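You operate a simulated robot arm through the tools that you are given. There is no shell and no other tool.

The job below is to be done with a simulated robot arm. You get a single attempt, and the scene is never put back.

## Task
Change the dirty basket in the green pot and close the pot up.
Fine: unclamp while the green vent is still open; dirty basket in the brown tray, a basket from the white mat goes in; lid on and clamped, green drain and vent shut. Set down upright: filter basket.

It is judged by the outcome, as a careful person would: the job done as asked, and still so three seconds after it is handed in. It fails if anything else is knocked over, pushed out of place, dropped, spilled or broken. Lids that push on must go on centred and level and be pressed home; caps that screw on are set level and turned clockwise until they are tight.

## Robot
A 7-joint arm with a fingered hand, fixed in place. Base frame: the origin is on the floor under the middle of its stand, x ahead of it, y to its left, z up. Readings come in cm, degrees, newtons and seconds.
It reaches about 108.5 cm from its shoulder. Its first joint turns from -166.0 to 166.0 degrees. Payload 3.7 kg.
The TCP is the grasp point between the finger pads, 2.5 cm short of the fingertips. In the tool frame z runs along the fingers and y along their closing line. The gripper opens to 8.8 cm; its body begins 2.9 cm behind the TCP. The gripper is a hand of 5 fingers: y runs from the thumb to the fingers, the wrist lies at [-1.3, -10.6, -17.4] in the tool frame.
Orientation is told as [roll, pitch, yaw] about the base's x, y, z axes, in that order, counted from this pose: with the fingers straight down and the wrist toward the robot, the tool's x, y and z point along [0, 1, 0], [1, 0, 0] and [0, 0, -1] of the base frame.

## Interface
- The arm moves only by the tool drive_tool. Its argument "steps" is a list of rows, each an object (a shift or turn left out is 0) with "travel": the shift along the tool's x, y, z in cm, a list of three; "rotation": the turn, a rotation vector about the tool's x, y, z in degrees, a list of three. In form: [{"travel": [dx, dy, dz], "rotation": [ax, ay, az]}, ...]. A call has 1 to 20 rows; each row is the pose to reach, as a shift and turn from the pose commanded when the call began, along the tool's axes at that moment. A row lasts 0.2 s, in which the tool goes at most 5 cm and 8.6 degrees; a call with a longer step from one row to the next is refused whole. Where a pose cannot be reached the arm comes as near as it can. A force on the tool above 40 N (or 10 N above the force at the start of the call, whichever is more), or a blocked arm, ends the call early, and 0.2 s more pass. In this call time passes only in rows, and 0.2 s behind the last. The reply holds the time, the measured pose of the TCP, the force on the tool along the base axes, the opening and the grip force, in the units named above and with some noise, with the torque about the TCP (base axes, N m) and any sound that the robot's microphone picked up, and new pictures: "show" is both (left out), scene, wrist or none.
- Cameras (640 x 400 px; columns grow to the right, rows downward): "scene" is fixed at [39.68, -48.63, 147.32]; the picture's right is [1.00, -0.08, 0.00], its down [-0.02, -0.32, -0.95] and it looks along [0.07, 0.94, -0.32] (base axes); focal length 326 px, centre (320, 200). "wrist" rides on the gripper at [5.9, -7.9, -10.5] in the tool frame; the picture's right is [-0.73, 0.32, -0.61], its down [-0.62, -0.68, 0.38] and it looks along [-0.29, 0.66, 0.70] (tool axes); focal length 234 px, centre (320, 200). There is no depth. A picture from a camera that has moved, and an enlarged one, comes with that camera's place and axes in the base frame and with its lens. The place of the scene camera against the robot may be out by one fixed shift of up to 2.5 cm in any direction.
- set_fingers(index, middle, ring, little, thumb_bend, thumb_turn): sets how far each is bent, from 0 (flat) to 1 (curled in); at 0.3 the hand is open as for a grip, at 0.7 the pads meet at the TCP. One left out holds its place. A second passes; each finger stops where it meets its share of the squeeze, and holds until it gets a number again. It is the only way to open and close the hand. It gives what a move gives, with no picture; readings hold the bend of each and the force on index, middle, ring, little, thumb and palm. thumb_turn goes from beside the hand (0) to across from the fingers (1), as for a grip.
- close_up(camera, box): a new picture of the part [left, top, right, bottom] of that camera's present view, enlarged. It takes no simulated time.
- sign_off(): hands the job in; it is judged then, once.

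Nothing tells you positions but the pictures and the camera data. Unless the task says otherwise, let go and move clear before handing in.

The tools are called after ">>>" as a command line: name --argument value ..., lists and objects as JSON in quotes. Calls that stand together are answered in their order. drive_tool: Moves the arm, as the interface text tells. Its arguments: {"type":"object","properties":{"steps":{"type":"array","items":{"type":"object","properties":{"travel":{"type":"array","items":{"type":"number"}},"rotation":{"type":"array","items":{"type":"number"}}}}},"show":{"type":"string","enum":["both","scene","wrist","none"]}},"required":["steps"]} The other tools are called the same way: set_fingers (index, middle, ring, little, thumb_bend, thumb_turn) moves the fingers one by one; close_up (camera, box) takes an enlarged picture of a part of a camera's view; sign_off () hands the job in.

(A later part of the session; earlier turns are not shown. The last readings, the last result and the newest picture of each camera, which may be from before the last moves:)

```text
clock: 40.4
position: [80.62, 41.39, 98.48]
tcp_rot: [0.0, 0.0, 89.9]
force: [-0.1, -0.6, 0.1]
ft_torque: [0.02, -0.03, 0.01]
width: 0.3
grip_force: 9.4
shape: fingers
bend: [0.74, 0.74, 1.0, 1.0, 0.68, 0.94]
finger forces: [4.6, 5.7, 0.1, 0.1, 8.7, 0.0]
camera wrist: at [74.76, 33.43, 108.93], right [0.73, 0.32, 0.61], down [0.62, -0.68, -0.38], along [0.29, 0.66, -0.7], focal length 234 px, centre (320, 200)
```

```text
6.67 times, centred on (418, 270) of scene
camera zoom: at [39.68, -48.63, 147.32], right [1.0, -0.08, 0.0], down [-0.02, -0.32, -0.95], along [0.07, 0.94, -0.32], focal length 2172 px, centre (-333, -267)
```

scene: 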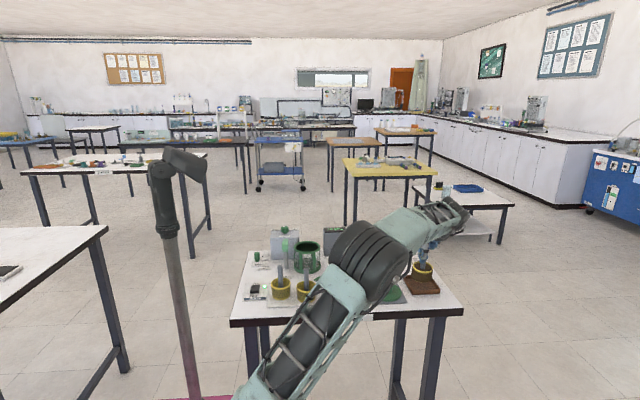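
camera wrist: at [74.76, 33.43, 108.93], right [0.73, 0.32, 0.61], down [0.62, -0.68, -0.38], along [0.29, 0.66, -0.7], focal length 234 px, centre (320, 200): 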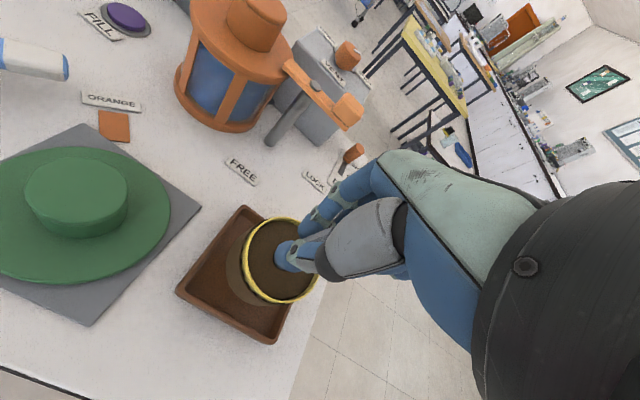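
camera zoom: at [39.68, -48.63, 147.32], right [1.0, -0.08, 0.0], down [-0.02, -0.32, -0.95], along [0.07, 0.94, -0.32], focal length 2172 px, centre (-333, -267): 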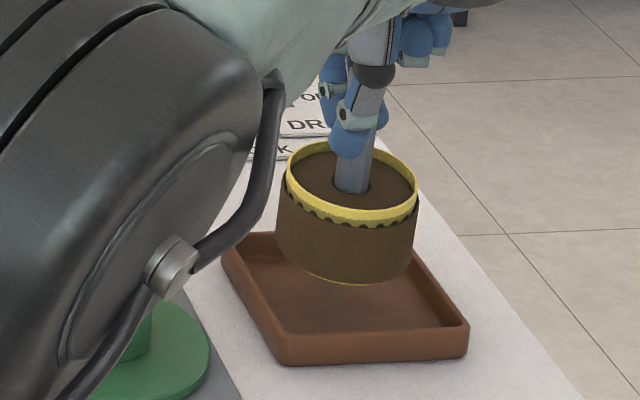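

Basket is above the tray. I'll nudge it 0.3 cm in +x to centre it and lower further.

>>> drive_tool --steps '[{"travel": [-0.3, -0.05, 0.6]}, {"travel": [-0.3, -0.05, 1.2]}, {"travel": [-0.3, -0.05, 1.8]}]' --show "none"

>>> close_up --camera "scene" --box '[370, 240, 466, 300]'

>>> close_up --camera "wrist" --box '[160, 180, 400, 360]'

```text
clock: 41.2
position: [81.07, 41.39, 96.6]
tcp_rot: [0.0, -0.1, 90.0]
force: [-0.1, -0.4, -1.3]
ft_torque: [0.03, -0.04, -0.06]
width: 0.3
grip_force: 9.2
shape: fingers
bend: [0.74, 0.74, 1.0, 1.0, 0.68, 0.94]
finger forces: [4.5, 5.7, 0.0, 0.0, 8.7, 0.0]
```

```text
6.67 times, centred on (418, 270) of scene
camera zoom: at [39.68, -48.63, 147.32], right [1.0, -0.08, 0.0], down [-0.02, -0.32, -0.95], along [0.07, 0.94, -0.32], focal length 2172 px, centre (-333, -267)
```

zoom: 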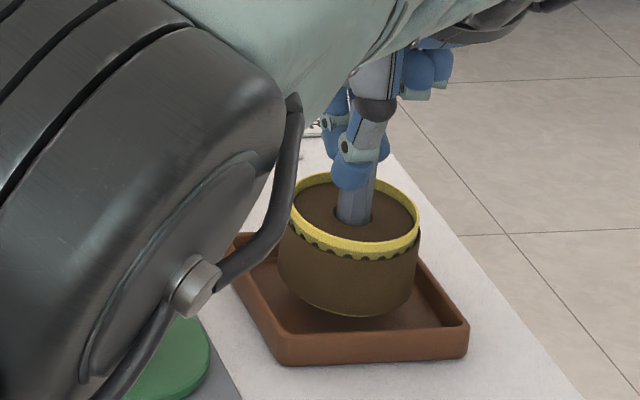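

```text
2.22 times, centred on (280, 270) of wrist
camera zoom: at [75.05, 33.46, 107.15], right [0.73, 0.32, 0.61], down [0.62, -0.68, -0.38], along [0.29, 0.66, -0.7], focal length 520 px, centre (409, 44)
```

zoom: 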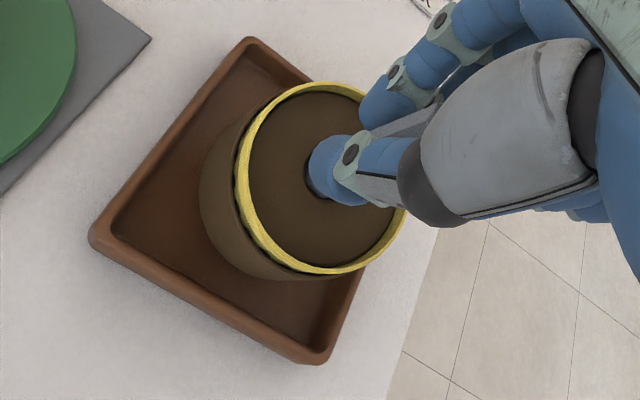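

Close to the tray floor now. I'll ease down until contact.

>>> drive_tool --steps '[{"travel": [0, 0, 0.3]}, {"travel": [0, 0, 0.5]}]' --show "none"

>>> drive_tool --steps '[{"travel": [0, 0, 0.2]}, {"travel": [0, 0, 0.35]}]' --show "none"

>>> close_up --camera "scene" --box '[370, 240, 466, 300]'

```text
clock: 41.8
position: [81.03, 41.36, 96.21]
tcp_rot: [0.0, 0.0, 89.9]
force: [-0.3, -0.1, -0.5]
ft_torque: [-0.02, 0.01, 0.03]
width: 0.3
grip_force: 9.5
shape: fingers
bend: [0.74, 0.74, 1.0, 1.0, 0.68, 0.94]
finger forces: [4.6, 5.7, 0.0, 0.1, 8.7, 0.0]
```

```text
clock: 42.4
position: [80.99, 41.37, 95.83]
tcp_rot: [0.0, 0.0, 89.9]
force: [-1.0, -0.1, -0.2]
ft_torque: [-0.02, -0.01, -0.02]
width: 0.32
grip_force: 8.7
shape: fingers
bend: [0.74, 0.74, 1.0, 1.0, 0.68, 0.94]
finger forces: [4.5, 5.7, 0.0, 0.1, 8.7, 0.1]
```

```text
6.67 times, centred on (418, 270) of scene
camera zoom: at [39.68, -48.63, 147.32], right [1.0, -0.08, 0.0], down [-0.02, -0.32, -0.95], along [0.07, 0.94, -0.32], focal length 2172 px, centre (-333, -267)
```

zoom: 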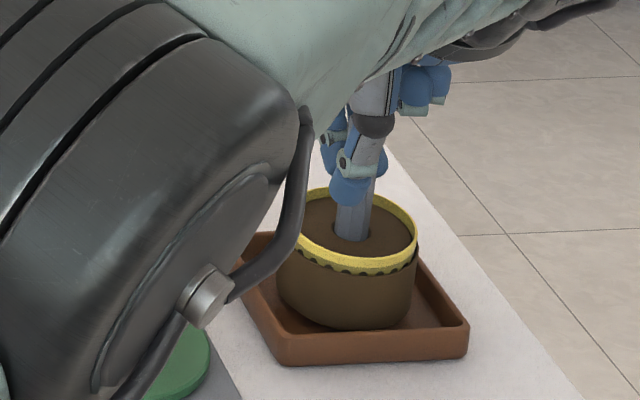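

>>> drive_tool --steps '[{"travel": [0, 0, 0.2]}, {"travel": [0, 0, 0.35]}]' --show "none"

>>> close_up --camera "scene" --box '[370, 240, 466, 300]'

```text
clock: 43.0
position: [81.03, 41.37, 95.43]
tcp_rot: [0.0, 0.0, 90.0]
force: [0.2, 0.9, 1.0]
ft_torque: [-0.05, 0.02, 0.02]
width: 0.28
grip_force: 9.3
shape: fingers
bend: [0.74, 0.74, 1.0, 1.0, 0.69, 0.94]
finger forces: [4.5, 6.0, 0.0, 0.0, 8.6, 0.0]
```

```text
6.67 times, centred on (418, 270) of scene
camera zoom: at [39.68, -48.63, 147.32], right [1.0, -0.08, 0.0], down [-0.02, -0.32, -0.95], along [0.07, 0.94, -0.32], focal length 2172 px, centre (-333, -267)
```

zoom: 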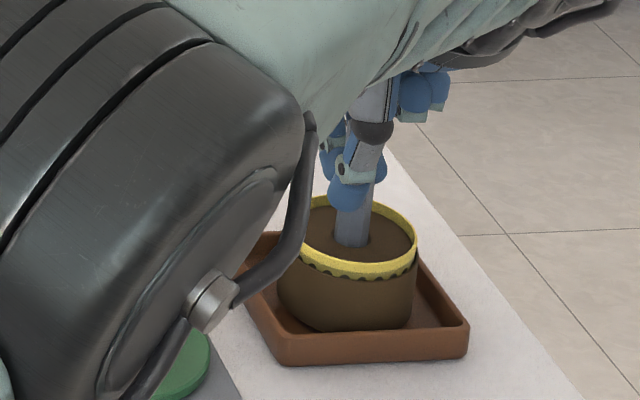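

Contact is just starting. I'll go one more small step to seat it.

>>> drive_tool --steps '[{"travel": [0, 0, 0.2]}]' --show "none"

>>> close_up --camera "wrist" --box '[160, 180, 400, 360]'

```text
clock: 43.4
position: [80.97, 41.43, 95.18]
tcp_rot: [-0.1, 0.1, 90.0]
force: [0.7, 0.0, 4.7]
ft_torque: [-0.06, 0.01, 0.01]
width: 0.25
grip_force: 10.5
shape: fingers
bend: [0.74, 0.74, 1.0, 1.0, 0.69, 0.94]
finger forces: [4.9, 6.4, 0.1, 0.1, 8.8, 0.0]
```

```text
2.22 times, centred on (280, 270) of wrist
camera zoom: at [75.01, 33.5, 105.75], right [0.73, 0.32, 0.61], down [0.62, -0.68, -0.38], along [0.29, 0.66, -0.7], focal length 520 px, centre (409, 44)
```

zoom: 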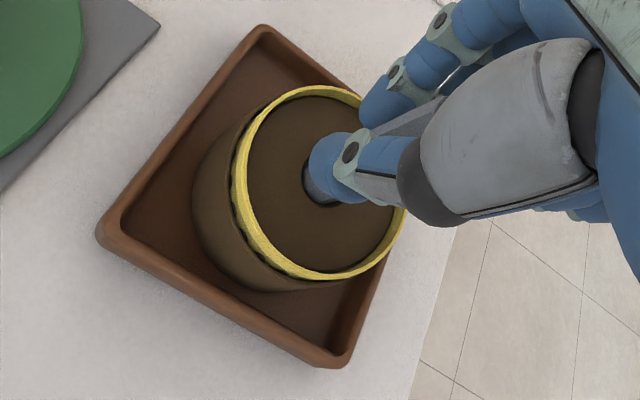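

The basket is resting on the tray floor. I'll release the stem gently and rise straight up.

>>> set_fingers --index 0.48 --middle 0.48 --thumb_bend 0.48

>>> drive_tool --steps '[{"travel": [0, 0, -1]}, {"travel": [0, 0, -3]}, {"travel": [0, 0, -6]}, {"travel": [0, 0, -10]}, {"travel": [0, 0, -14]}, {"travel": [0, 0, -17]}]' --show "both"

>>> close_up --camera "scene" --box '[370, 240, 466, 300]'

>>> close_up --camera "wrist" --box '[140, 180, 380, 360]'

```text
clock: 44.4
position: [80.92, 41.32, 95.15]
tcp_rot: [0.0, -0.1, 89.9]
force: [0.5, -0.7, -0.6]
ft_torque: [0.01, -0.01, 0.01]
width: 4.55
grip_force: 0.1
shape: fingers
bend: [0.48, 0.48, 1.0, 1.0, 0.48, 0.97]
finger forces: [0.0, 0.1, 0.1, 0.1, 0.0, 0.0]
```

```text
clock: 45.8
position: [81.04, 41.47, 112.19]
tcp_rot: [0.1, -0.1, 90.0]
force: [0.0, -0.2, 0.0]
ft_torque: [-0.03, 0.03, -0.03]
width: 4.55
grip_force: 0.0
shape: fingers
bend: [0.48, 0.48, 1.0, 1.0, 0.48, 0.97]
finger forces: [0.0, 0.0, 0.1, 0.1, 0.0, 0.0]
camera wrist: at [74.99, 33.55, 122.69], right [0.73, 0.32, 0.61], down [0.62, -0.68, -0.38], along [0.29, 0.66, -0.7], focal length 234 px, centre (320, 200)
```

scene: 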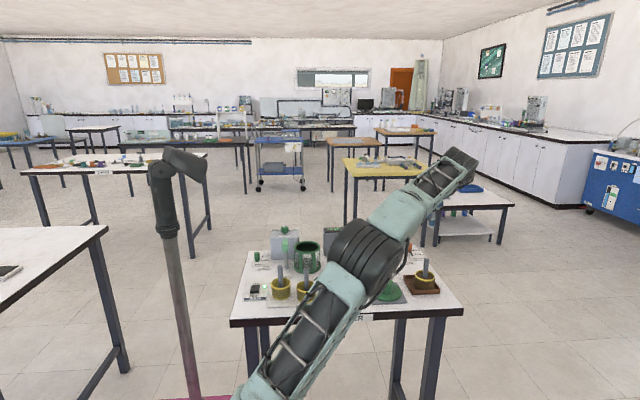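
wrist: 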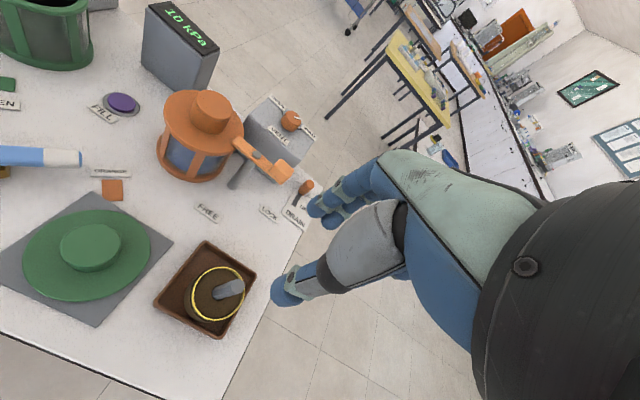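

```text
6.67 times, centred on (418, 270) of scene
camera zoom: at [39.68, -48.63, 147.32], right [1.0, -0.08, 0.0], down [-0.02, -0.32, -0.95], along [0.07, 0.94, -0.32], focal length 2172 px, centre (-333, -267)
```

zoom: 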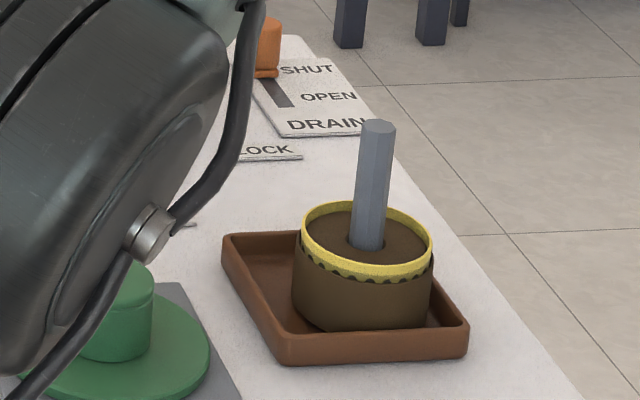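

```text
2.22 times, centred on (260, 270) of wrist
camera zoom: at [74.99, 33.55, 122.69], right [0.73, 0.32, 0.61], down [0.62, -0.68, -0.38], along [0.29, 0.66, -0.7], focal length 520 px, centre (453, 44)
```

zoom: 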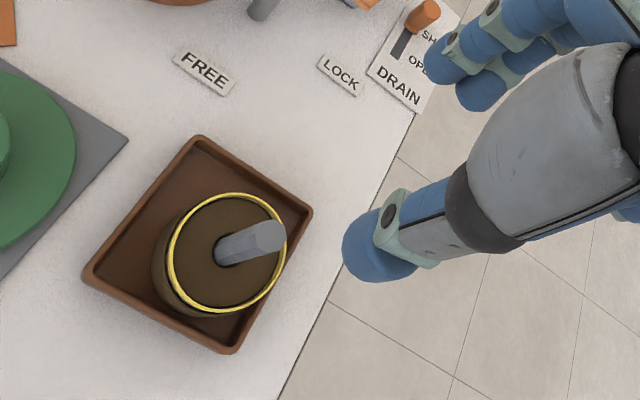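

The dirty basket stands upright in the brown tray. Next is a clean basket; I'll take the right one, with its stem near [42.4, 37.4]. I'll move over for an accurate view.

>>> drive_tool --steps '[{"travel": [3.8, -0.8, 0]}, {"travel": [7.7, -1.7, 0]}, {"travel": [11.6, -2.6, 0]}, {"travel": [15.5, -3.5, 0]}, {"travel": [19.4, -4.4, 0.5]}, {"travel": [23.3, -5.3, 1]}, {"travel": [27.2, -6.2, 2]}, {"travel": [30.9, -7, 3]}]' --show "both"

>>> close_up --camera "wrist" --box '[80, 130, 300, 295]'

>>> close_up --camera "scene" --box '[260, 240, 372, 310]'

```text
clock: 47.6
position: [50.08, 34.38, 109.22]
tcp_rot: [0.0, -0.1, 89.9]
force: [0.4, -0.5, -0.7]
ft_torque: [0.03, 0.02, 0.01]
width: 4.57
grip_force: 0.0
shape: fingers
bend: [0.48, 0.48, 1.0, 1.0, 0.48, 0.97]
finger forces: [0.0, 0.1, 0.0, 0.0, 0.0, 0.0]
camera wrist: at [44.14, 26.57, 119.72], right [0.73, 0.32, 0.61], down [0.62, -0.68, -0.38], along [0.29, 0.66, -0.7], focal length 234 px, centre (320, 200)
```

scene: 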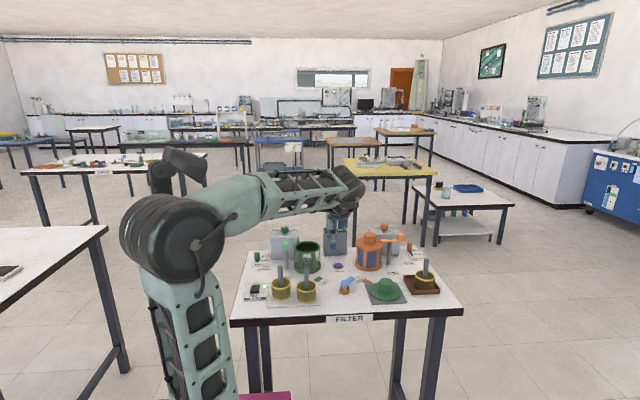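
wrist: 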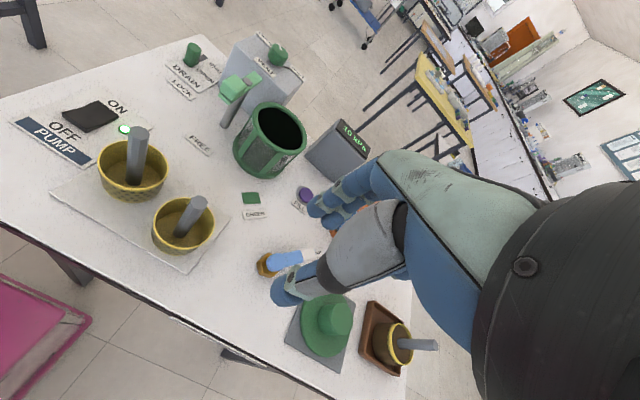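

```text
2.42 times, centred on (190, 212) of wrist
camera zoom: at [44.14, 26.57, 119.72], right [0.73, 0.32, 0.61], down [0.62, -0.68, -0.38], along [0.29, 0.66, -0.7], focal length 568 px, centre (635, 170)
```

zoom: 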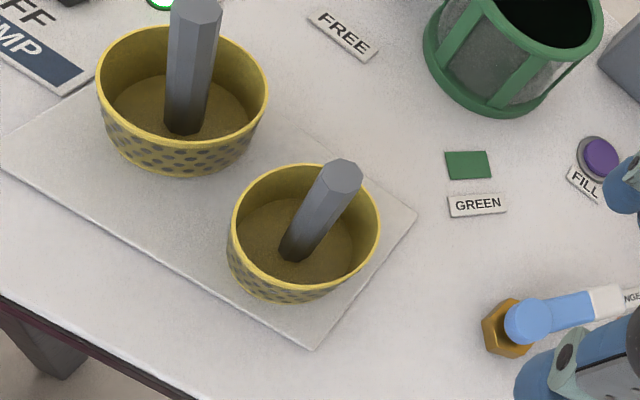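

```text
5.71 times, centred on (316, 275) of scene
camera zoom: at [39.68, -48.63, 147.32], right [1.0, -0.08, 0.0], down [-0.02, -0.32, -0.95], along [0.07, 0.94, -0.32], focal length 1862 px, centre (343, -229)
```

zoom: 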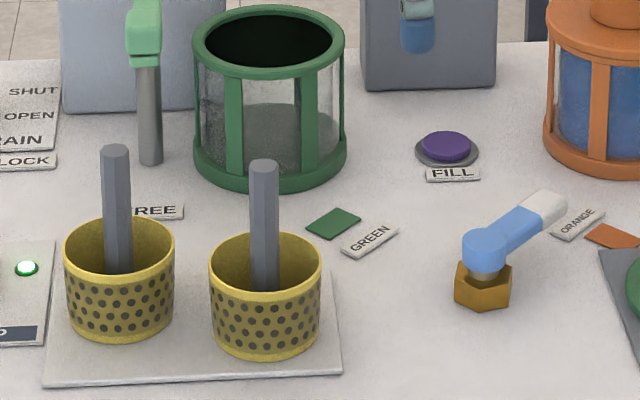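

Stem B is at about [42.45, 37.65] with its top at z≈96.75. I'll move above it and lower with the pinch open around it.

>>> drive_tool --steps '[{"travel": [3.8, 1.6, 0]}, {"travel": [7.6, 3.25, 0]}, {"travel": [7.6, 3.25, 4]}, {"travel": [7.6, 3.25, 7.5]}, {"travel": [7.6, 3.25, 9]}]' --show "wrist"

>>> close_up --camera "wrist" --box '[200, 160, 400, 310]'

>>> close_up --camera "scene" --box '[260, 230, 372, 310]'

```text
clock: 48.8
position: [42.51, 37.58, 100.26]
tcp_rot: [0.0, 0.0, 89.9]
force: [-0.6, 0.1, -0.3]
ft_torque: [-0.05, -0.02, 0.01]
width: 4.56
grip_force: 0.0
shape: fingers
bend: [0.48, 0.48, 1.0, 1.0, 0.48, 0.97]
finger forces: [0.1, 0.1, 0.0, 0.0, 0.0, 0.0]
camera wrist: at [36.5, 29.74, 110.73], right [0.73, 0.32, 0.61], down [0.62, -0.68, -0.38], along [0.29, 0.66, -0.7], focal length 234 px, centre (320, 200)
```

wrist: 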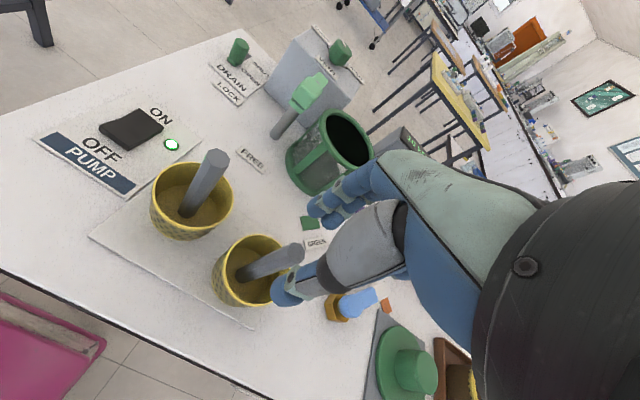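

```text
2.67 times, centred on (300, 235) of wrist
camera zoom: at [36.5, 29.74, 110.73], right [0.73, 0.32, 0.61], down [0.62, -0.68, -0.38], along [0.29, 0.66, -0.7], focal length 624 px, centre (373, 107)
```

zoom: 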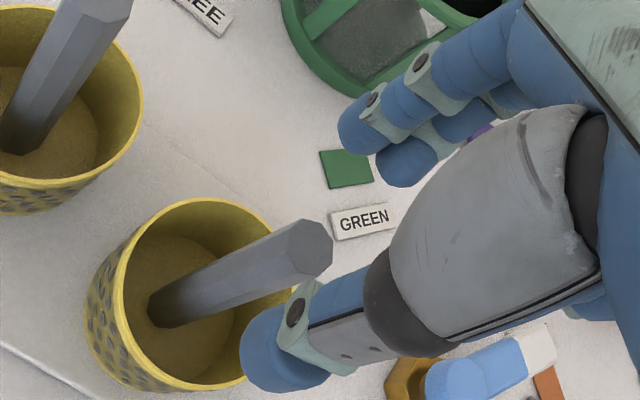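

```text
5.00 times, centred on (316, 270) of scene
camera zoom: at [39.68, -48.63, 147.32], right [1.0, -0.08, 0.0], down [-0.02, -0.32, -0.95], along [0.07, 0.94, -0.32], focal length 1629 px, centre (340, -150)
```

zoom: 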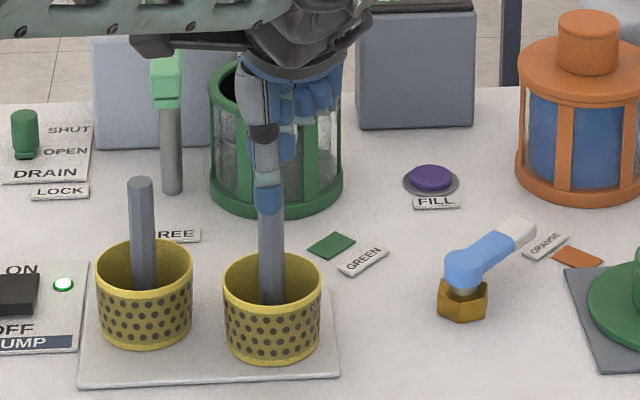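

Aligned with the stem. I'll descend to grip height and pinch.

>>> drive_tool --steps '[{"travel": [0.1, 0, 1.5]}, {"travel": [0.1, 0, 3]}, {"travel": [0.1, 0, 4.5]}]' --show "none"

>>> set_fingers --index 0.75 --middle 0.75 --thumb_bend 0.75

>>> close_up --camera "scene" --box '[280, 240, 352, 300]'

>>> close_up --camera "wrist" --box '[200, 160, 400, 310]'

```text
clock: 49.6
position: [42.44, 37.65, 95.73]
tcp_rot: [-0.1, 0.0, 90.0]
force: [0.4, -0.2, 0.0]
ft_torque: [0.04, 0.02, -0.03]
width: 4.55
grip_force: 0.0
shape: fingers
bend: [0.48, 0.48, 1.0, 1.0, 0.48, 0.97]
finger forces: [0.1, 0.0, 0.0, 0.0, 0.0, 0.0]
```

```text
clock: 50.6
position: [42.5, 37.75, 95.71]
tcp_rot: [-0.1, -0.1, 90.0]
force: [0.0, 0.1, -0.6]
ft_torque: [-0.01, 0.02, -0.01]
width: 0.33
grip_force: 10.0
shape: fingers
bend: [0.73, 0.74, 1.0, 1.0, 0.68, 0.94]
finger forces: [5.1, 5.7, 0.0, 0.0, 9.0, 0.0]
```

```text
6.67 times, centred on (316, 270) of scene
camera zoom: at [39.68, -48.63, 147.32], right [1.0, -0.08, 0.0], down [-0.02, -0.32, -0.95], along [0.07, 0.94, -0.32], focal length 2172 px, centre (347, -267)
```

zoom: 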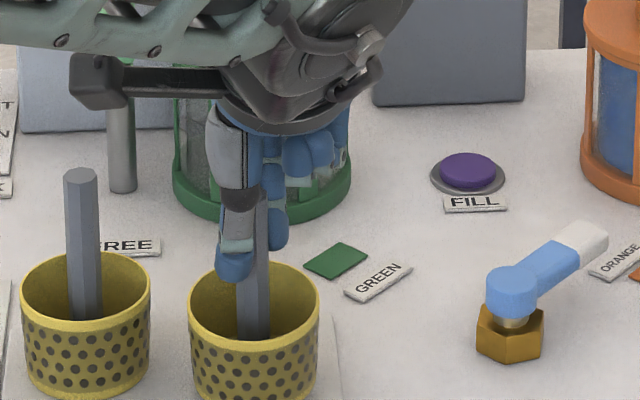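

```text
2.67 times, centred on (300, 235) of wrist
camera zoom: at [36.44, 29.78, 106.31], right [0.73, 0.32, 0.61], down [0.62, -0.68, -0.38], along [0.29, 0.66, -0.7], focal length 624 px, centre (373, 107)
```

zoom: 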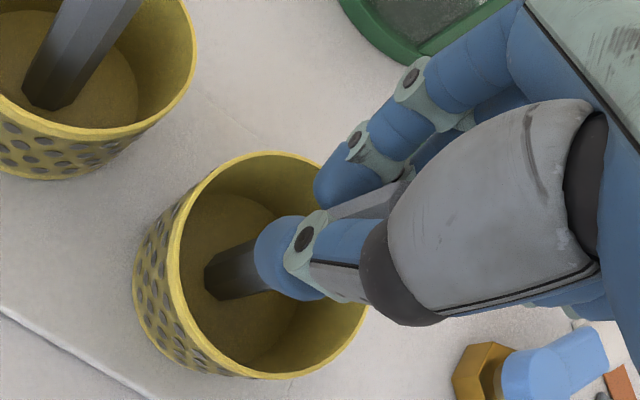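

Gripped at 10 N. I'll lift the clean basket slowly and check that it hangs upright.

>>> drive_tool --steps '[{"travel": [0, 0, -0.5]}, {"travel": [0, 0, -1.5]}, {"travel": [0, 0, -3]}]' --show "none"

>>> close_up --camera "scene" --box '[270, 230, 366, 310]'

>>> close_up --camera "wrist" --box '[160, 160, 400, 340]'

```text
clock: 51.4
position: [42.36, 37.71, 98.78]
tcp_rot: [0.0, 0.0, 90.0]
force: [0.6, -1.0, 0.3]
ft_torque: [0.03, -0.03, 0.03]
width: 0.31
grip_force: 10.1
shape: fingers
bend: [0.73, 0.74, 1.0, 1.0, 0.68, 0.94]
finger forces: [5.1, 5.8, 0.0, 0.0, 9.1, 0.0]
```

```text
5.00 times, centred on (318, 270) of scene
camera zoom: at [39.68, -48.63, 147.32], right [1.0, -0.08, 0.0], down [-0.02, -0.32, -0.95], along [0.07, 0.94, -0.32], focal length 1629 px, centre (330, -150)
```

zoom: 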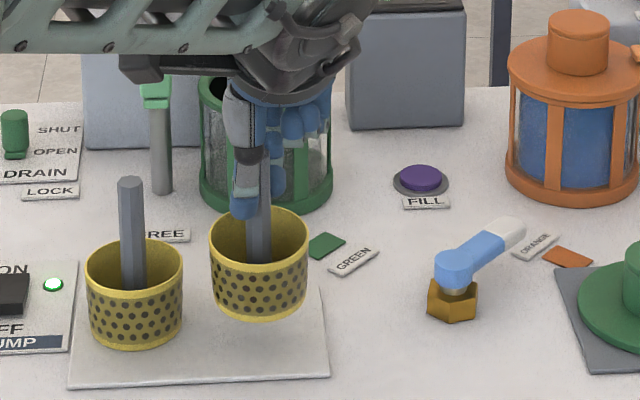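

```text
2.22 times, centred on (280, 250) of wrist
camera zoom: at [36.42, 29.71, 109.25], right [0.73, 0.32, 0.61], down [0.62, -0.68, -0.38], along [0.29, 0.66, -0.7], focal length 520 px, centre (409, 89)
```

zoom: 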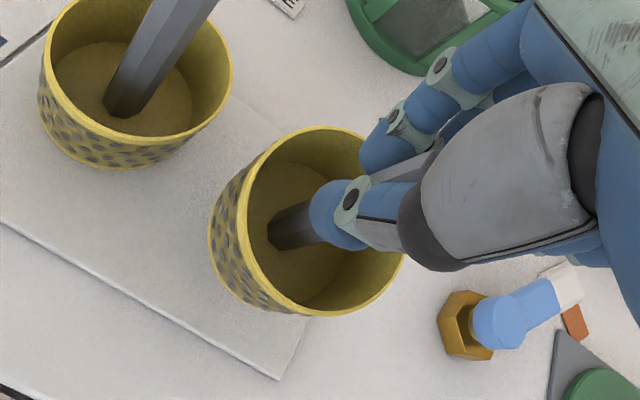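

The clean basket hangs upright and centred under the pinch. I'll raise it well clear and carry it to above the green pot.

>>> drive_tool --steps '[{"travel": [0, 0, -3]}, {"travel": [0, 0, -6]}, {"travel": [0, 0, -9]}, {"travel": [0, 0, -12]}, {"travel": [-0.2, 3, -13]}, {"travel": [-0.4, 6.5, -13]}, {"travel": [-0.6, 10, -13]}, {"travel": [-0.8, 13.5, -13]}, {"travel": [-0.95, 16.5, -13]}, {"travel": [-1.0, 18.5, -13]}, {"travel": [-1.05, 19.4, -13]}]' --show "both"

>>> close_up --camera "wrist" --box '[140, 180, 380, 360]'

>>> close_up --camera "scene" --box '[260, 200, 372, 280]'

```text
clock: 53.8
position: [43.38, 56.91, 111.66]
tcp_rot: [0.1, 0.0, 90.0]
force: [-0.1, 0.1, 0.1]
ft_torque: [0.01, -0.04, 0.0]
width: 0.27
grip_force: 9.8
shape: fingers
bend: [0.74, 0.74, 1.0, 1.0, 0.68, 0.94]
finger forces: [4.8, 6.0, 0.0, 0.0, 8.8, 0.0]
camera wrist: at [37.48, 49.11, 122.26], right [0.73, 0.32, 0.61], down [0.62, -0.68, -0.38], along [0.29, 0.66, -0.7], focal length 234 px, centre (320, 200)
```

scene: 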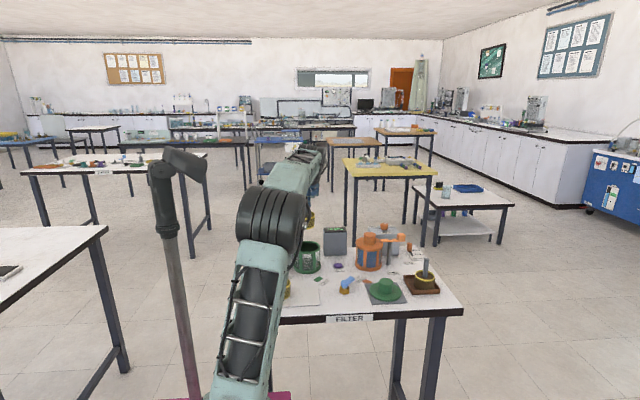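
wrist: 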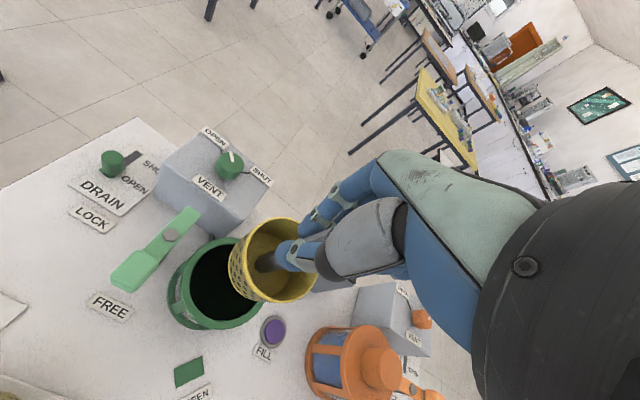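

```text
2.22 times, centred on (260, 270) of wrist
camera zoom: at [37.48, 49.11, 122.26], right [0.73, 0.32, 0.61], down [0.62, -0.68, -0.38], along [0.29, 0.66, -0.7], focal length 520 px, centre (453, 44)
```

zoom: 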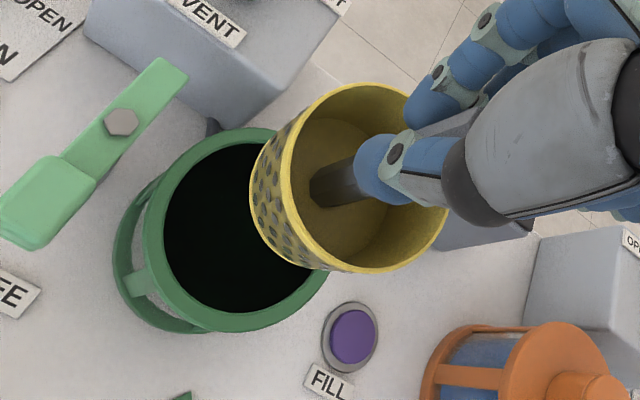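

```text
5.00 times, centred on (316, 240) of scene
camera zoom: at [39.68, -48.63, 147.32], right [1.0, -0.08, 0.0], down [-0.02, -0.32, -0.95], along [0.07, 0.94, -0.32], focal length 1629 px, centre (340, 0)
```

zoom: 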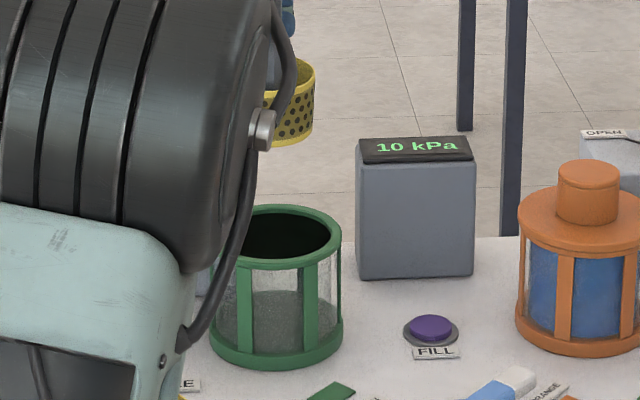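

Positioned over the pot. I'll lower until the basket bottom is just above the pot rim and check the centring.

>>> drive_tool --steps '[{"travel": [-0.05, 0.15, 2]}, {"travel": [-0.05, 0.15, 4]}, {"travel": [-0.05, 0.15, 6]}, {"travel": [-0.05, 0.15, 6.8]}]' --show "none"

>>> close_up --camera "wrist" --box '[160, 180, 400, 360]'

>>> close_up --camera "scene" --box '[270, 210, 366, 280]'

```text
clock: 54.8
position: [43.52, 57.17, 104.95]
tcp_rot: [0.1, 0.0, 90.0]
force: [0.6, 1.0, -1.0]
ft_torque: [0.0, -0.03, -0.01]
width: 0.25
grip_force: 9.2
shape: fingers
bend: [0.74, 0.74, 1.0, 1.0, 0.68, 0.94]
finger forces: [4.5, 6.1, 0.0, 0.1, 8.7, 0.0]
```

```text
2.22 times, centred on (280, 270) of wrist
camera zoom: at [37.53, 49.31, 115.4], right [0.73, 0.32, 0.61], down [0.62, -0.68, -0.38], along [0.29, 0.66, -0.7], focal length 520 px, centre (409, 44)
```

zoom: 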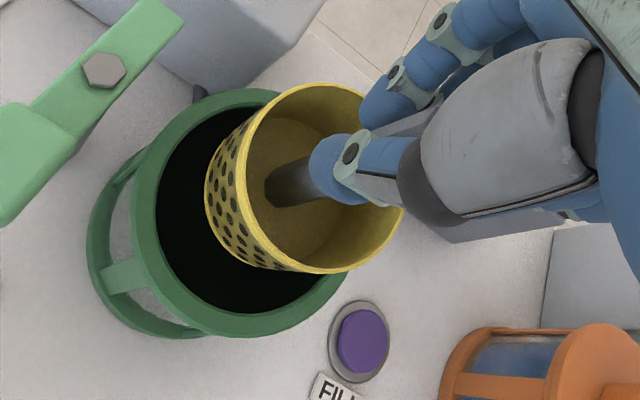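

```text
5.71 times, centred on (318, 245) of scene
camera zoom: at [39.68, -48.63, 147.32], right [1.0, -0.08, 0.0], down [-0.02, -0.32, -0.95], along [0.07, 0.94, -0.32], focal length 1862 px, centre (331, -57)
```

zoom: 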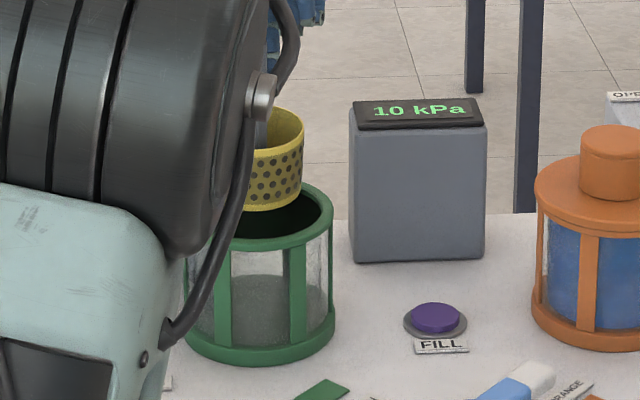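

Basket and pot are aligned in both views. I'll lower it into the pot in small stages while monitoring force.

>>> drive_tool --steps '[{"travel": [0.05, -0.05, 0.8]}, {"travel": [0.05, -0.05, 1.6]}, {"travel": [0.05, -0.05, 2.4]}, {"travel": [0.05, -0.05, 3.2]}]' --show "none"

>>> close_up --camera "wrist" --box '[160, 180, 400, 360]'

>>> close_up --camera "scene" --box '[270, 210, 366, 280]'

```text
clock: 55.8
position: [43.54, 57.14, 101.85]
tcp_rot: [-0.1, -0.1, 90.0]
force: [0.6, 0.0, -0.9]
ft_torque: [0.04, 0.0, -0.01]
width: 0.26
grip_force: 9.8
shape: fingers
bend: [0.74, 0.74, 1.0, 1.0, 0.69, 0.94]
finger forces: [4.6, 6.1, 0.0, 0.1, 8.6, 0.0]
```

```text
2.22 times, centred on (280, 270) of wrist
camera zoom: at [37.5, 49.23, 112.21], right [0.73, 0.32, 0.61], down [0.62, -0.68, -0.38], along [0.29, 0.66, -0.7], focal length 520 px, centre (409, 44)
```

zoom: 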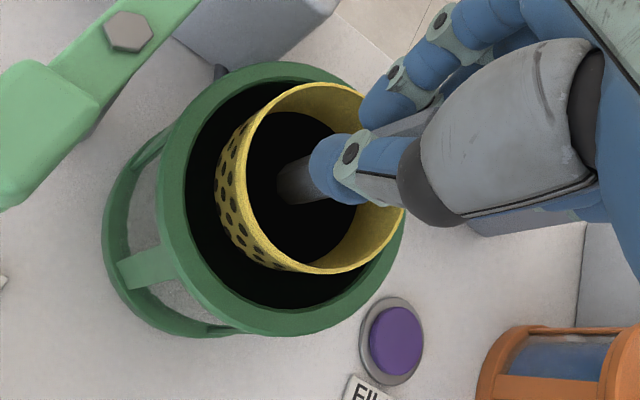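

```text
5.71 times, centred on (318, 245) of scene
camera zoom: at [39.68, -48.63, 147.32], right [1.0, -0.08, 0.0], down [-0.02, -0.32, -0.95], along [0.07, 0.94, -0.32], focal length 1862 px, centre (331, -57)
```

zoom: 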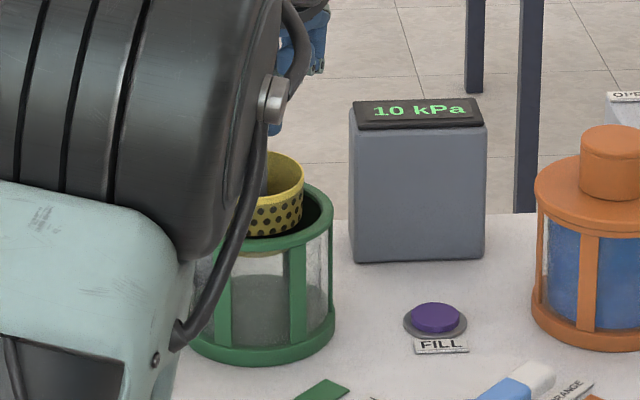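

Well centred with clearance all round. I'll continue lowering.

>>> drive_tool --steps '[{"travel": [0.05, -0.05, 0.8]}, {"travel": [0.1, -0.05, 1.6]}, {"travel": [0.1, -0.05, 2.4]}, {"travel": [0.1, -0.05, 3.2]}, {"travel": [0.1, -0.05, 4.0]}]' --show "none"

>>> close_up --camera "wrist" --box '[180, 160, 420, 340]'

>>> close_up --camera "scene" --box '[270, 210, 366, 280]'

```text
clock: 57.0
position: [43.46, 57.14, 97.71]
tcp_rot: [0.0, 0.0, 90.1]
force: [0.3, 0.6, -0.8]
ft_torque: [0.0, 0.01, 0.01]
width: 0.26
grip_force: 9.3
shape: fingers
bend: [0.74, 0.74, 1.0, 1.0, 0.69, 0.94]
finger forces: [4.5, 6.1, 0.0, 0.0, 8.7, 0.0]
```

```text
2.22 times, centred on (300, 250) of wrist
camera zoom: at [37.43, 49.22, 108.22], right [0.73, 0.32, 0.61], down [0.62, -0.68, -0.38], along [0.29, 0.66, -0.7], focal length 520 px, centre (364, 89)
```

zoom: 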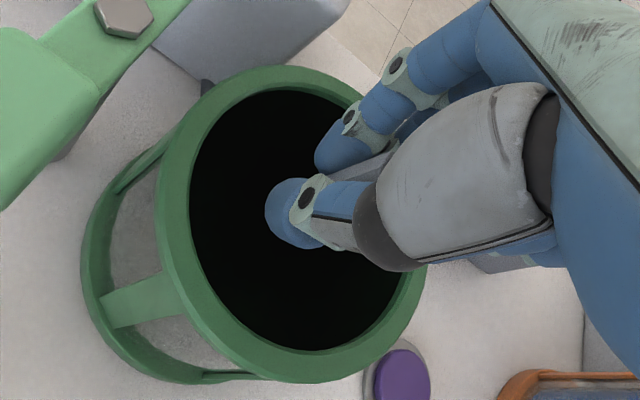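

```text
5.71 times, centred on (318, 245) of scene
camera zoom: at [39.68, -48.63, 147.32], right [1.0, -0.08, 0.0], down [-0.02, -0.32, -0.95], along [0.07, 0.94, -0.32], focal length 1862 px, centre (331, -57)
```

zoom: 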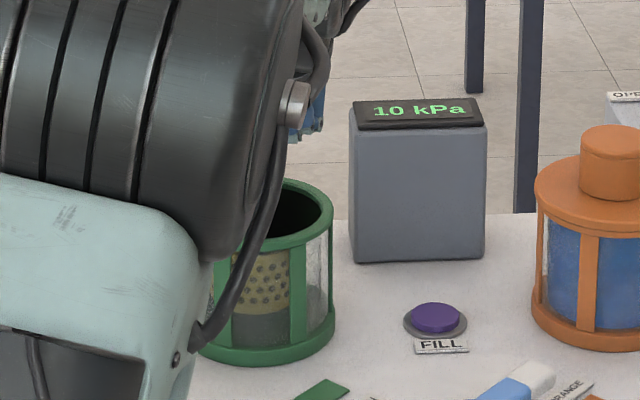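

The basket is visible through the glass about a centimetre above its seat. I'll ease it down to contact.

>>> drive_tool --steps '[{"travel": [0, 0, 0.3]}, {"travel": [0, 0, 0.6]}, {"travel": [0, 0, 0.9]}]' --show "none"

>>> drive_tool --steps '[{"travel": [0, 0, 0.15]}, {"travel": [0, 0, 0.3]}]' --show "none"

>>> close_up --camera "scene" --box '[270, 210, 366, 280]'

```text
clock: 57.8
position: [43.37, 57.06, 96.81]
tcp_rot: [0.0, 0.0, 89.9]
force: [-0.1, -0.2, -0.2]
ft_torque: [-0.03, -0.02, 0.01]
width: 0.24
grip_force: 9.4
shape: fingers
bend: [0.74, 0.74, 1.0, 1.0, 0.69, 0.94]
finger forces: [4.6, 6.0, 0.1, 0.1, 8.7, 0.0]
```

```text
clock: 58.4
position: [43.37, 57.11, 96.38]
tcp_rot: [0.1, -0.1, 90.0]
force: [0.4, 0.8, -0.3]
ft_torque: [0.01, 0.03, 0.01]
width: 0.26
grip_force: 9.4
shape: fingers
bend: [0.74, 0.74, 1.0, 1.0, 0.69, 0.94]
finger forces: [4.5, 6.2, 0.1, 0.0, 8.7, 0.0]
```

```text
5.71 times, centred on (318, 245) of scene
camera zoom: at [39.68, -48.63, 147.32], right [1.0, -0.08, 0.0], down [-0.02, -0.32, -0.95], along [0.07, 0.94, -0.32], focal length 1862 px, centre (331, -57)
```

zoom: 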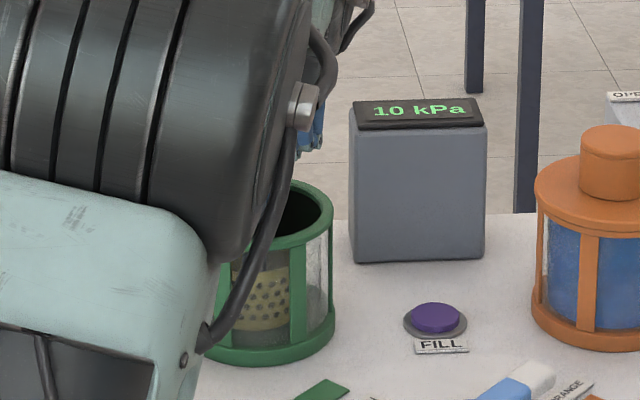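

No contact yet. I'll continue in small steps.

>>> drive_tool --steps '[{"travel": [0, 0, 0.2]}]' --show "none"

>>> drive_tool --steps '[{"travel": [0, 0, 0.2]}]' --show "none"

>>> close_up --camera "wrist" --box '[180, 160, 420, 340]'

>>> close_up --camera "scene" --box '[284, 220, 348, 270]'

```text
clock: 58.8
position: [43.36, 57.04, 96.34]
tcp_rot: [0.0, 0.0, 90.0]
force: [-0.1, 0.7, 1.2]
ft_torque: [-0.02, -0.01, 0.0]
width: 0.23
grip_force: 10.0
shape: fingers
bend: [0.74, 0.74, 1.0, 1.0, 0.69, 0.94]
finger forces: [4.7, 6.6, 0.0, 0.0, 8.5, 0.0]
```

```text
clock: 59.2
position: [43.41, 57.03, 96.31]
tcp_rot: [0.0, -0.1, 90.0]
force: [0.8, 0.4, 4.2]
ft_torque: [-0.06, 0.02, 0.03]
width: 0.23
grip_force: 10.1
shape: fingers
bend: [0.74, 0.74, 1.0, 1.0, 0.69, 0.94]
finger forces: [4.9, 7.0, 0.1, 0.0, 8.9, 0.1]
```

```text
2.22 times, centred on (300, 250) of wrist
camera zoom: at [37.39, 49.2, 106.69], right [0.73, 0.32, 0.61], down [0.62, -0.68, -0.38], along [0.29, 0.66, -0.7], focal length 520 px, centre (364, 89)
```

zoom: 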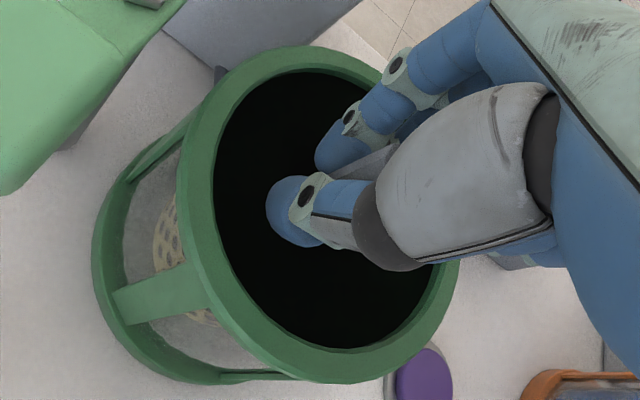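

```text
8.00 times, centred on (316, 245) of scene
camera zoom: at [39.68, -48.63, 147.32], right [1.0, -0.08, 0.0], down [-0.02, -0.32, -0.95], along [0.07, 0.94, -0.32], focal length 2607 px, centre (352, -160)
```

zoom: 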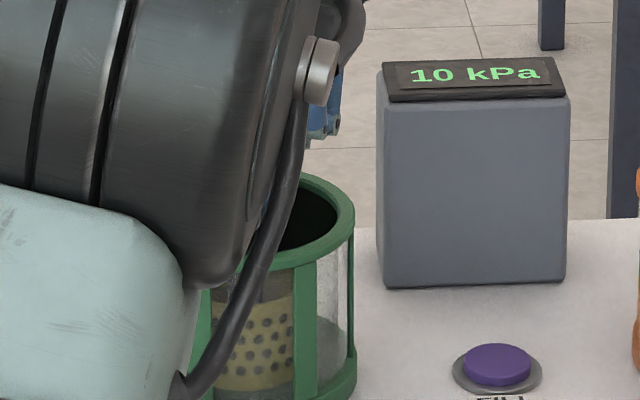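

The basket is seated at 4 N. I'll take off the downward push, then open the fingers in small symmetric steps so the basket isn't dragged.

>>> drive_tool --steps '[{"travel": [0, 0, -0.15]}]' --show "none"

>>> set_fingers --index 0.73 --middle 0.73 --thumb_bend 0.68

>>> set_fingers --index 0.71 --middle 0.71 --thumb_bend 0.66

>>> set_fingers --index 0.67 --middle 0.67 --thumb_bend 0.62

>>> set_fingers --index 0.58 --middle 0.58 --thumb_bend 0.54

```text
clock: 59.6
position: [43.39, 57.17, 96.34]
tcp_rot: [-0.1, 0.1, 90.0]
force: [0.4, 0.4, 1.0]
ft_torque: [-0.04, -0.01, 0.0]
width: 0.24
grip_force: 9.8
shape: fingers
bend: [0.74, 0.74, 1.0, 1.0, 0.69, 0.94]
finger forces: [4.7, 5.9, 0.0, 0.0, 8.8, 0.1]
```

```text
clock: 60.6
position: [43.34, 57.05, 96.31]
tcp_rot: [0.0, 0.0, 90.0]
force: [-0.3, -0.1, 4.3]
ft_torque: [0.01, -0.01, 0.0]
width: 0.36
grip_force: 5.4
shape: fingers
bend: [0.72, 0.73, 1.0, 1.0, 0.65, 0.95]
finger forces: [2.7, 4.2, 0.1, 0.0, 4.5, 0.0]
```

```text
clock: 61.6
position: [43.47, 56.98, 96.28]
tcp_rot: [-0.1, 0.0, 90.0]
force: [-1.3, -0.1, 2.8]
ft_torque: [-0.06, 0.05, -0.03]
width: 0.4
grip_force: 2.7
shape: fingers
bend: [0.71, 0.71, 1.0, 1.0, 0.65, 0.96]
finger forces: [0.6, 1.6, 0.0, 0.1, 2.7, 0.0]
```

```text
clock: 62.6
position: [43.31, 57.06, 96.33]
tcp_rot: [0.1, 0.0, 90.1]
force: [0.5, 0.0, 0.6]
ft_torque: [0.01, 0.03, 0.01]
width: 0.94
grip_force: 0.2
shape: fingers
bend: [0.67, 0.67, 1.0, 1.0, 0.62, 0.97]
finger forces: [0.0, 0.0, 0.0, 0.1, 0.0, 0.1]
```

```text
clock: 63.6
position: [43.43, 57.16, 96.29]
tcp_rot: [0.0, 0.0, 89.9]
force: [-0.3, 0.6, 0.4]
ft_torque: [-0.01, 0.0, 0.0]
width: 2.87
grip_force: 0.0
shape: fingers
bend: [0.57, 0.57, 1.0, 1.0, 0.54, 0.97]
finger forces: [0.0, 0.0, 0.0, 0.0, 0.0, 0.0]
```

Released with no residual force. I'll rise straight up and inspect the basket's position in the pot.

>>> drive_tool --steps '[{"travel": [0, 0, -1]}, {"travel": [0, 0, -2.5]}, {"travel": [0, 0, -5]}, {"travel": [0, 0, -9]}, {"travel": [0, 0, -13]}, {"travel": [-3.8, -1.6, -14]}, {"travel": [-7.7, -3.2, -14]}]' --show "wrist"

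>>> close_up --camera "wrist" --box '[100, 130, 300, 280]'

>>> close_up --camera "scene" --box '[270, 220, 350, 280]'

```text
clock: 65.2
position: [51.13, 53.87, 110.33]
tcp_rot: [0.0, 0.1, 90.1]
force: [0.2, -0.8, -0.1]
ft_torque: [0.01, 0.01, 0.0]
width: 2.93
grip_force: 0.0
shape: fingers
bend: [0.57, 0.57, 1.0, 1.0, 0.54, 0.97]
finger forces: [0.0, 0.0, 0.0, 0.0, 0.1, 0.0]
camera wrist: at [45.07, 46.01, 120.84], right [0.73, 0.32, 0.61], down [0.62, -0.68, -0.38], along [0.29, 0.66, -0.7], focal length 234 px, centre (320, 200)
```

wrist: 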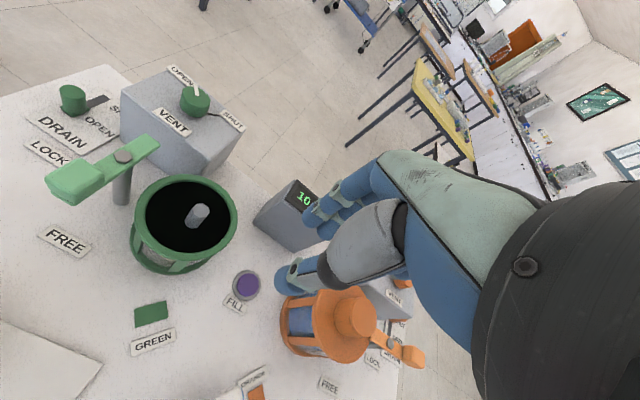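

```text
2.67 times, centred on (200, 205) of wrist
camera zoom: at [45.07, 46.01, 120.84], right [0.73, 0.32, 0.61], down [0.62, -0.68, -0.38], along [0.29, 0.66, -0.7], focal length 624 px, centre (640, 187)
```

zoom: 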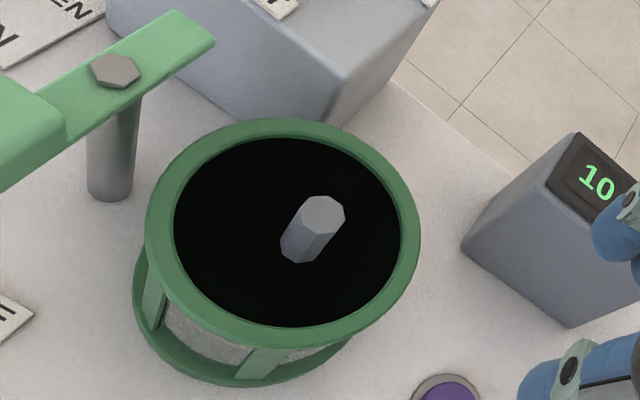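

```text
6.67 times, centred on (310, 250) of scene
camera zoom: at [39.68, -48.63, 147.32], right [1.0, -0.08, 0.0], down [-0.02, -0.32, -0.95], along [0.07, 0.94, -0.32], focal length 2172 px, centre (387, -133)
```

zoom: 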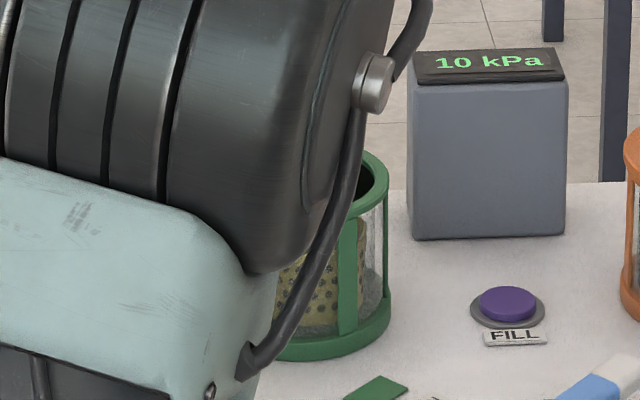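

The clean basket is upright at full depth but sits about 0.5 cm off the pot's centre, at [43.85, 56.65] against [43.34, 57.07]. It moved at release. I'll re-grip the stem, lift slightly and shift it, allowing for that release drift, so the lid can seat over it.

>>> set_fingers --index 0.53 --middle 0.53 --thumb_bend 0.53

>>> drive_tool --steps '[{"travel": [3.7, 1.4, 0]}, {"travel": [7.28, 2.78, 0]}, {"travel": [7.28, 2.78, 4]}, {"travel": [7.28, 2.78, 7.5]}, {"travel": [7.28, 2.78, 9.3]}]' --show "none"

>>> close_up --camera "wrist" --box '[200, 160, 400, 310]'

```text
clock: 66.2
position: [51.11, 53.91, 110.32]
tcp_rot: [0.0, 0.0, 89.8]
force: [-0.2, -0.6, 0.1]
ft_torque: [-0.03, -0.02, 0.0]
width: 3.47
grip_force: 0.0
shape: fingers
bend: [0.53, 0.53, 1.0, 1.0, 0.53, 0.97]
finger forces: [0.0, 0.0, 0.0, 0.0, 0.2, 0.0]
```

```text
clock: 67.4
position: [43.68, 56.66, 101.09]
tcp_rot: [0.0, 0.1, 90.0]
force: [0.2, 0.1, 0.5]
ft_torque: [0.03, -0.02, -0.01]
width: 3.44
grip_force: 0.2
shape: fingers
bend: [0.53, 0.53, 1.0, 1.0, 0.53, 0.97]
finger forces: [0.0, 0.0, 0.0, 0.0, 0.0, 0.0]
```

```text
2.67 times, centred on (300, 235) of wrist
camera zoom: at [37.77, 48.8, 111.49], right [0.73, 0.32, 0.61], down [0.62, -0.68, -0.38], along [0.29, 0.66, -0.7], focal length 624 px, centre (373, 107)
```

zoom: 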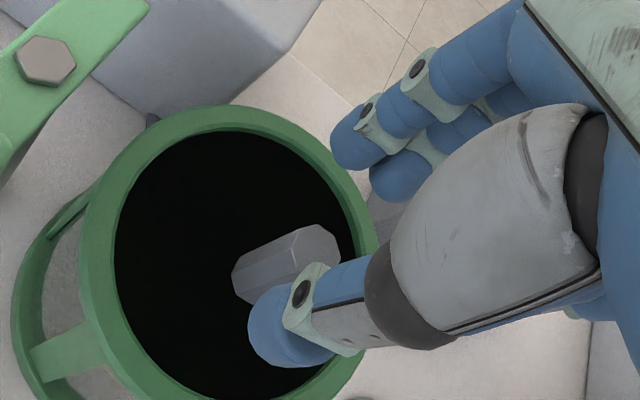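

>>> drive_tool --steps '[{"travel": [-0.15, 0, 1.5]}, {"travel": [-0.15, 0, 3]}, {"travel": [-0.15, 0, 4.2]}, {"travel": [-0.15, 0, 4.6]}]' --show "none"

>>> set_fingers --index 0.75 --middle 0.75 --thumb_bend 0.75

>>> drive_tool --steps '[{"travel": [0, 0, -0.4]}, {"travel": [0, 0, -0.8]}, {"travel": [0.3, 0.25, -0.8]}, {"travel": [0.65, 0.55, -0.8]}, {"travel": [0.94, 0.82, -0.8]}]' --show "none"

```text
clock: 68.4
position: [44.03, 56.66, 96.45]
tcp_rot: [0.0, 0.0, 90.1]
force: [-1.1, 0.0, 0.0]
ft_torque: [0.01, 0.02, -0.01]
width: 3.44
grip_force: 0.0
shape: fingers
bend: [0.53, 0.53, 1.0, 1.0, 0.53, 0.97]
finger forces: [0.0, 0.0, 0.1, 0.0, 0.0, 0.0]
```

```text
clock: 69.4
position: [43.99, 56.57, 96.43]
tcp_rot: [0.0, -0.1, 90.1]
force: [0.0, 0.4, -0.4]
ft_torque: [-0.02, 0.01, -0.03]
width: 0.12
grip_force: 10.3
shape: fingers
bend: [0.74, 0.73, 1.0, 1.0, 0.68, 0.95]
finger forces: [5.2, 6.4, 0.1, 0.0, 8.2, 0.0]
```

```text
clock: 70.6
position: [43.05, 57.44, 97.26]
tcp_rot: [0.0, 0.0, 90.0]
force: [0.0, 0.0, -1.2]
ft_torque: [0.02, -0.03, 0.0]
width: 0.14
grip_force: 9.7
shape: fingers
bend: [0.74, 0.73, 1.0, 1.0, 0.68, 0.95]
finger forces: [5.1, 6.2, 0.0, 0.1, 8.3, 0.0]
```

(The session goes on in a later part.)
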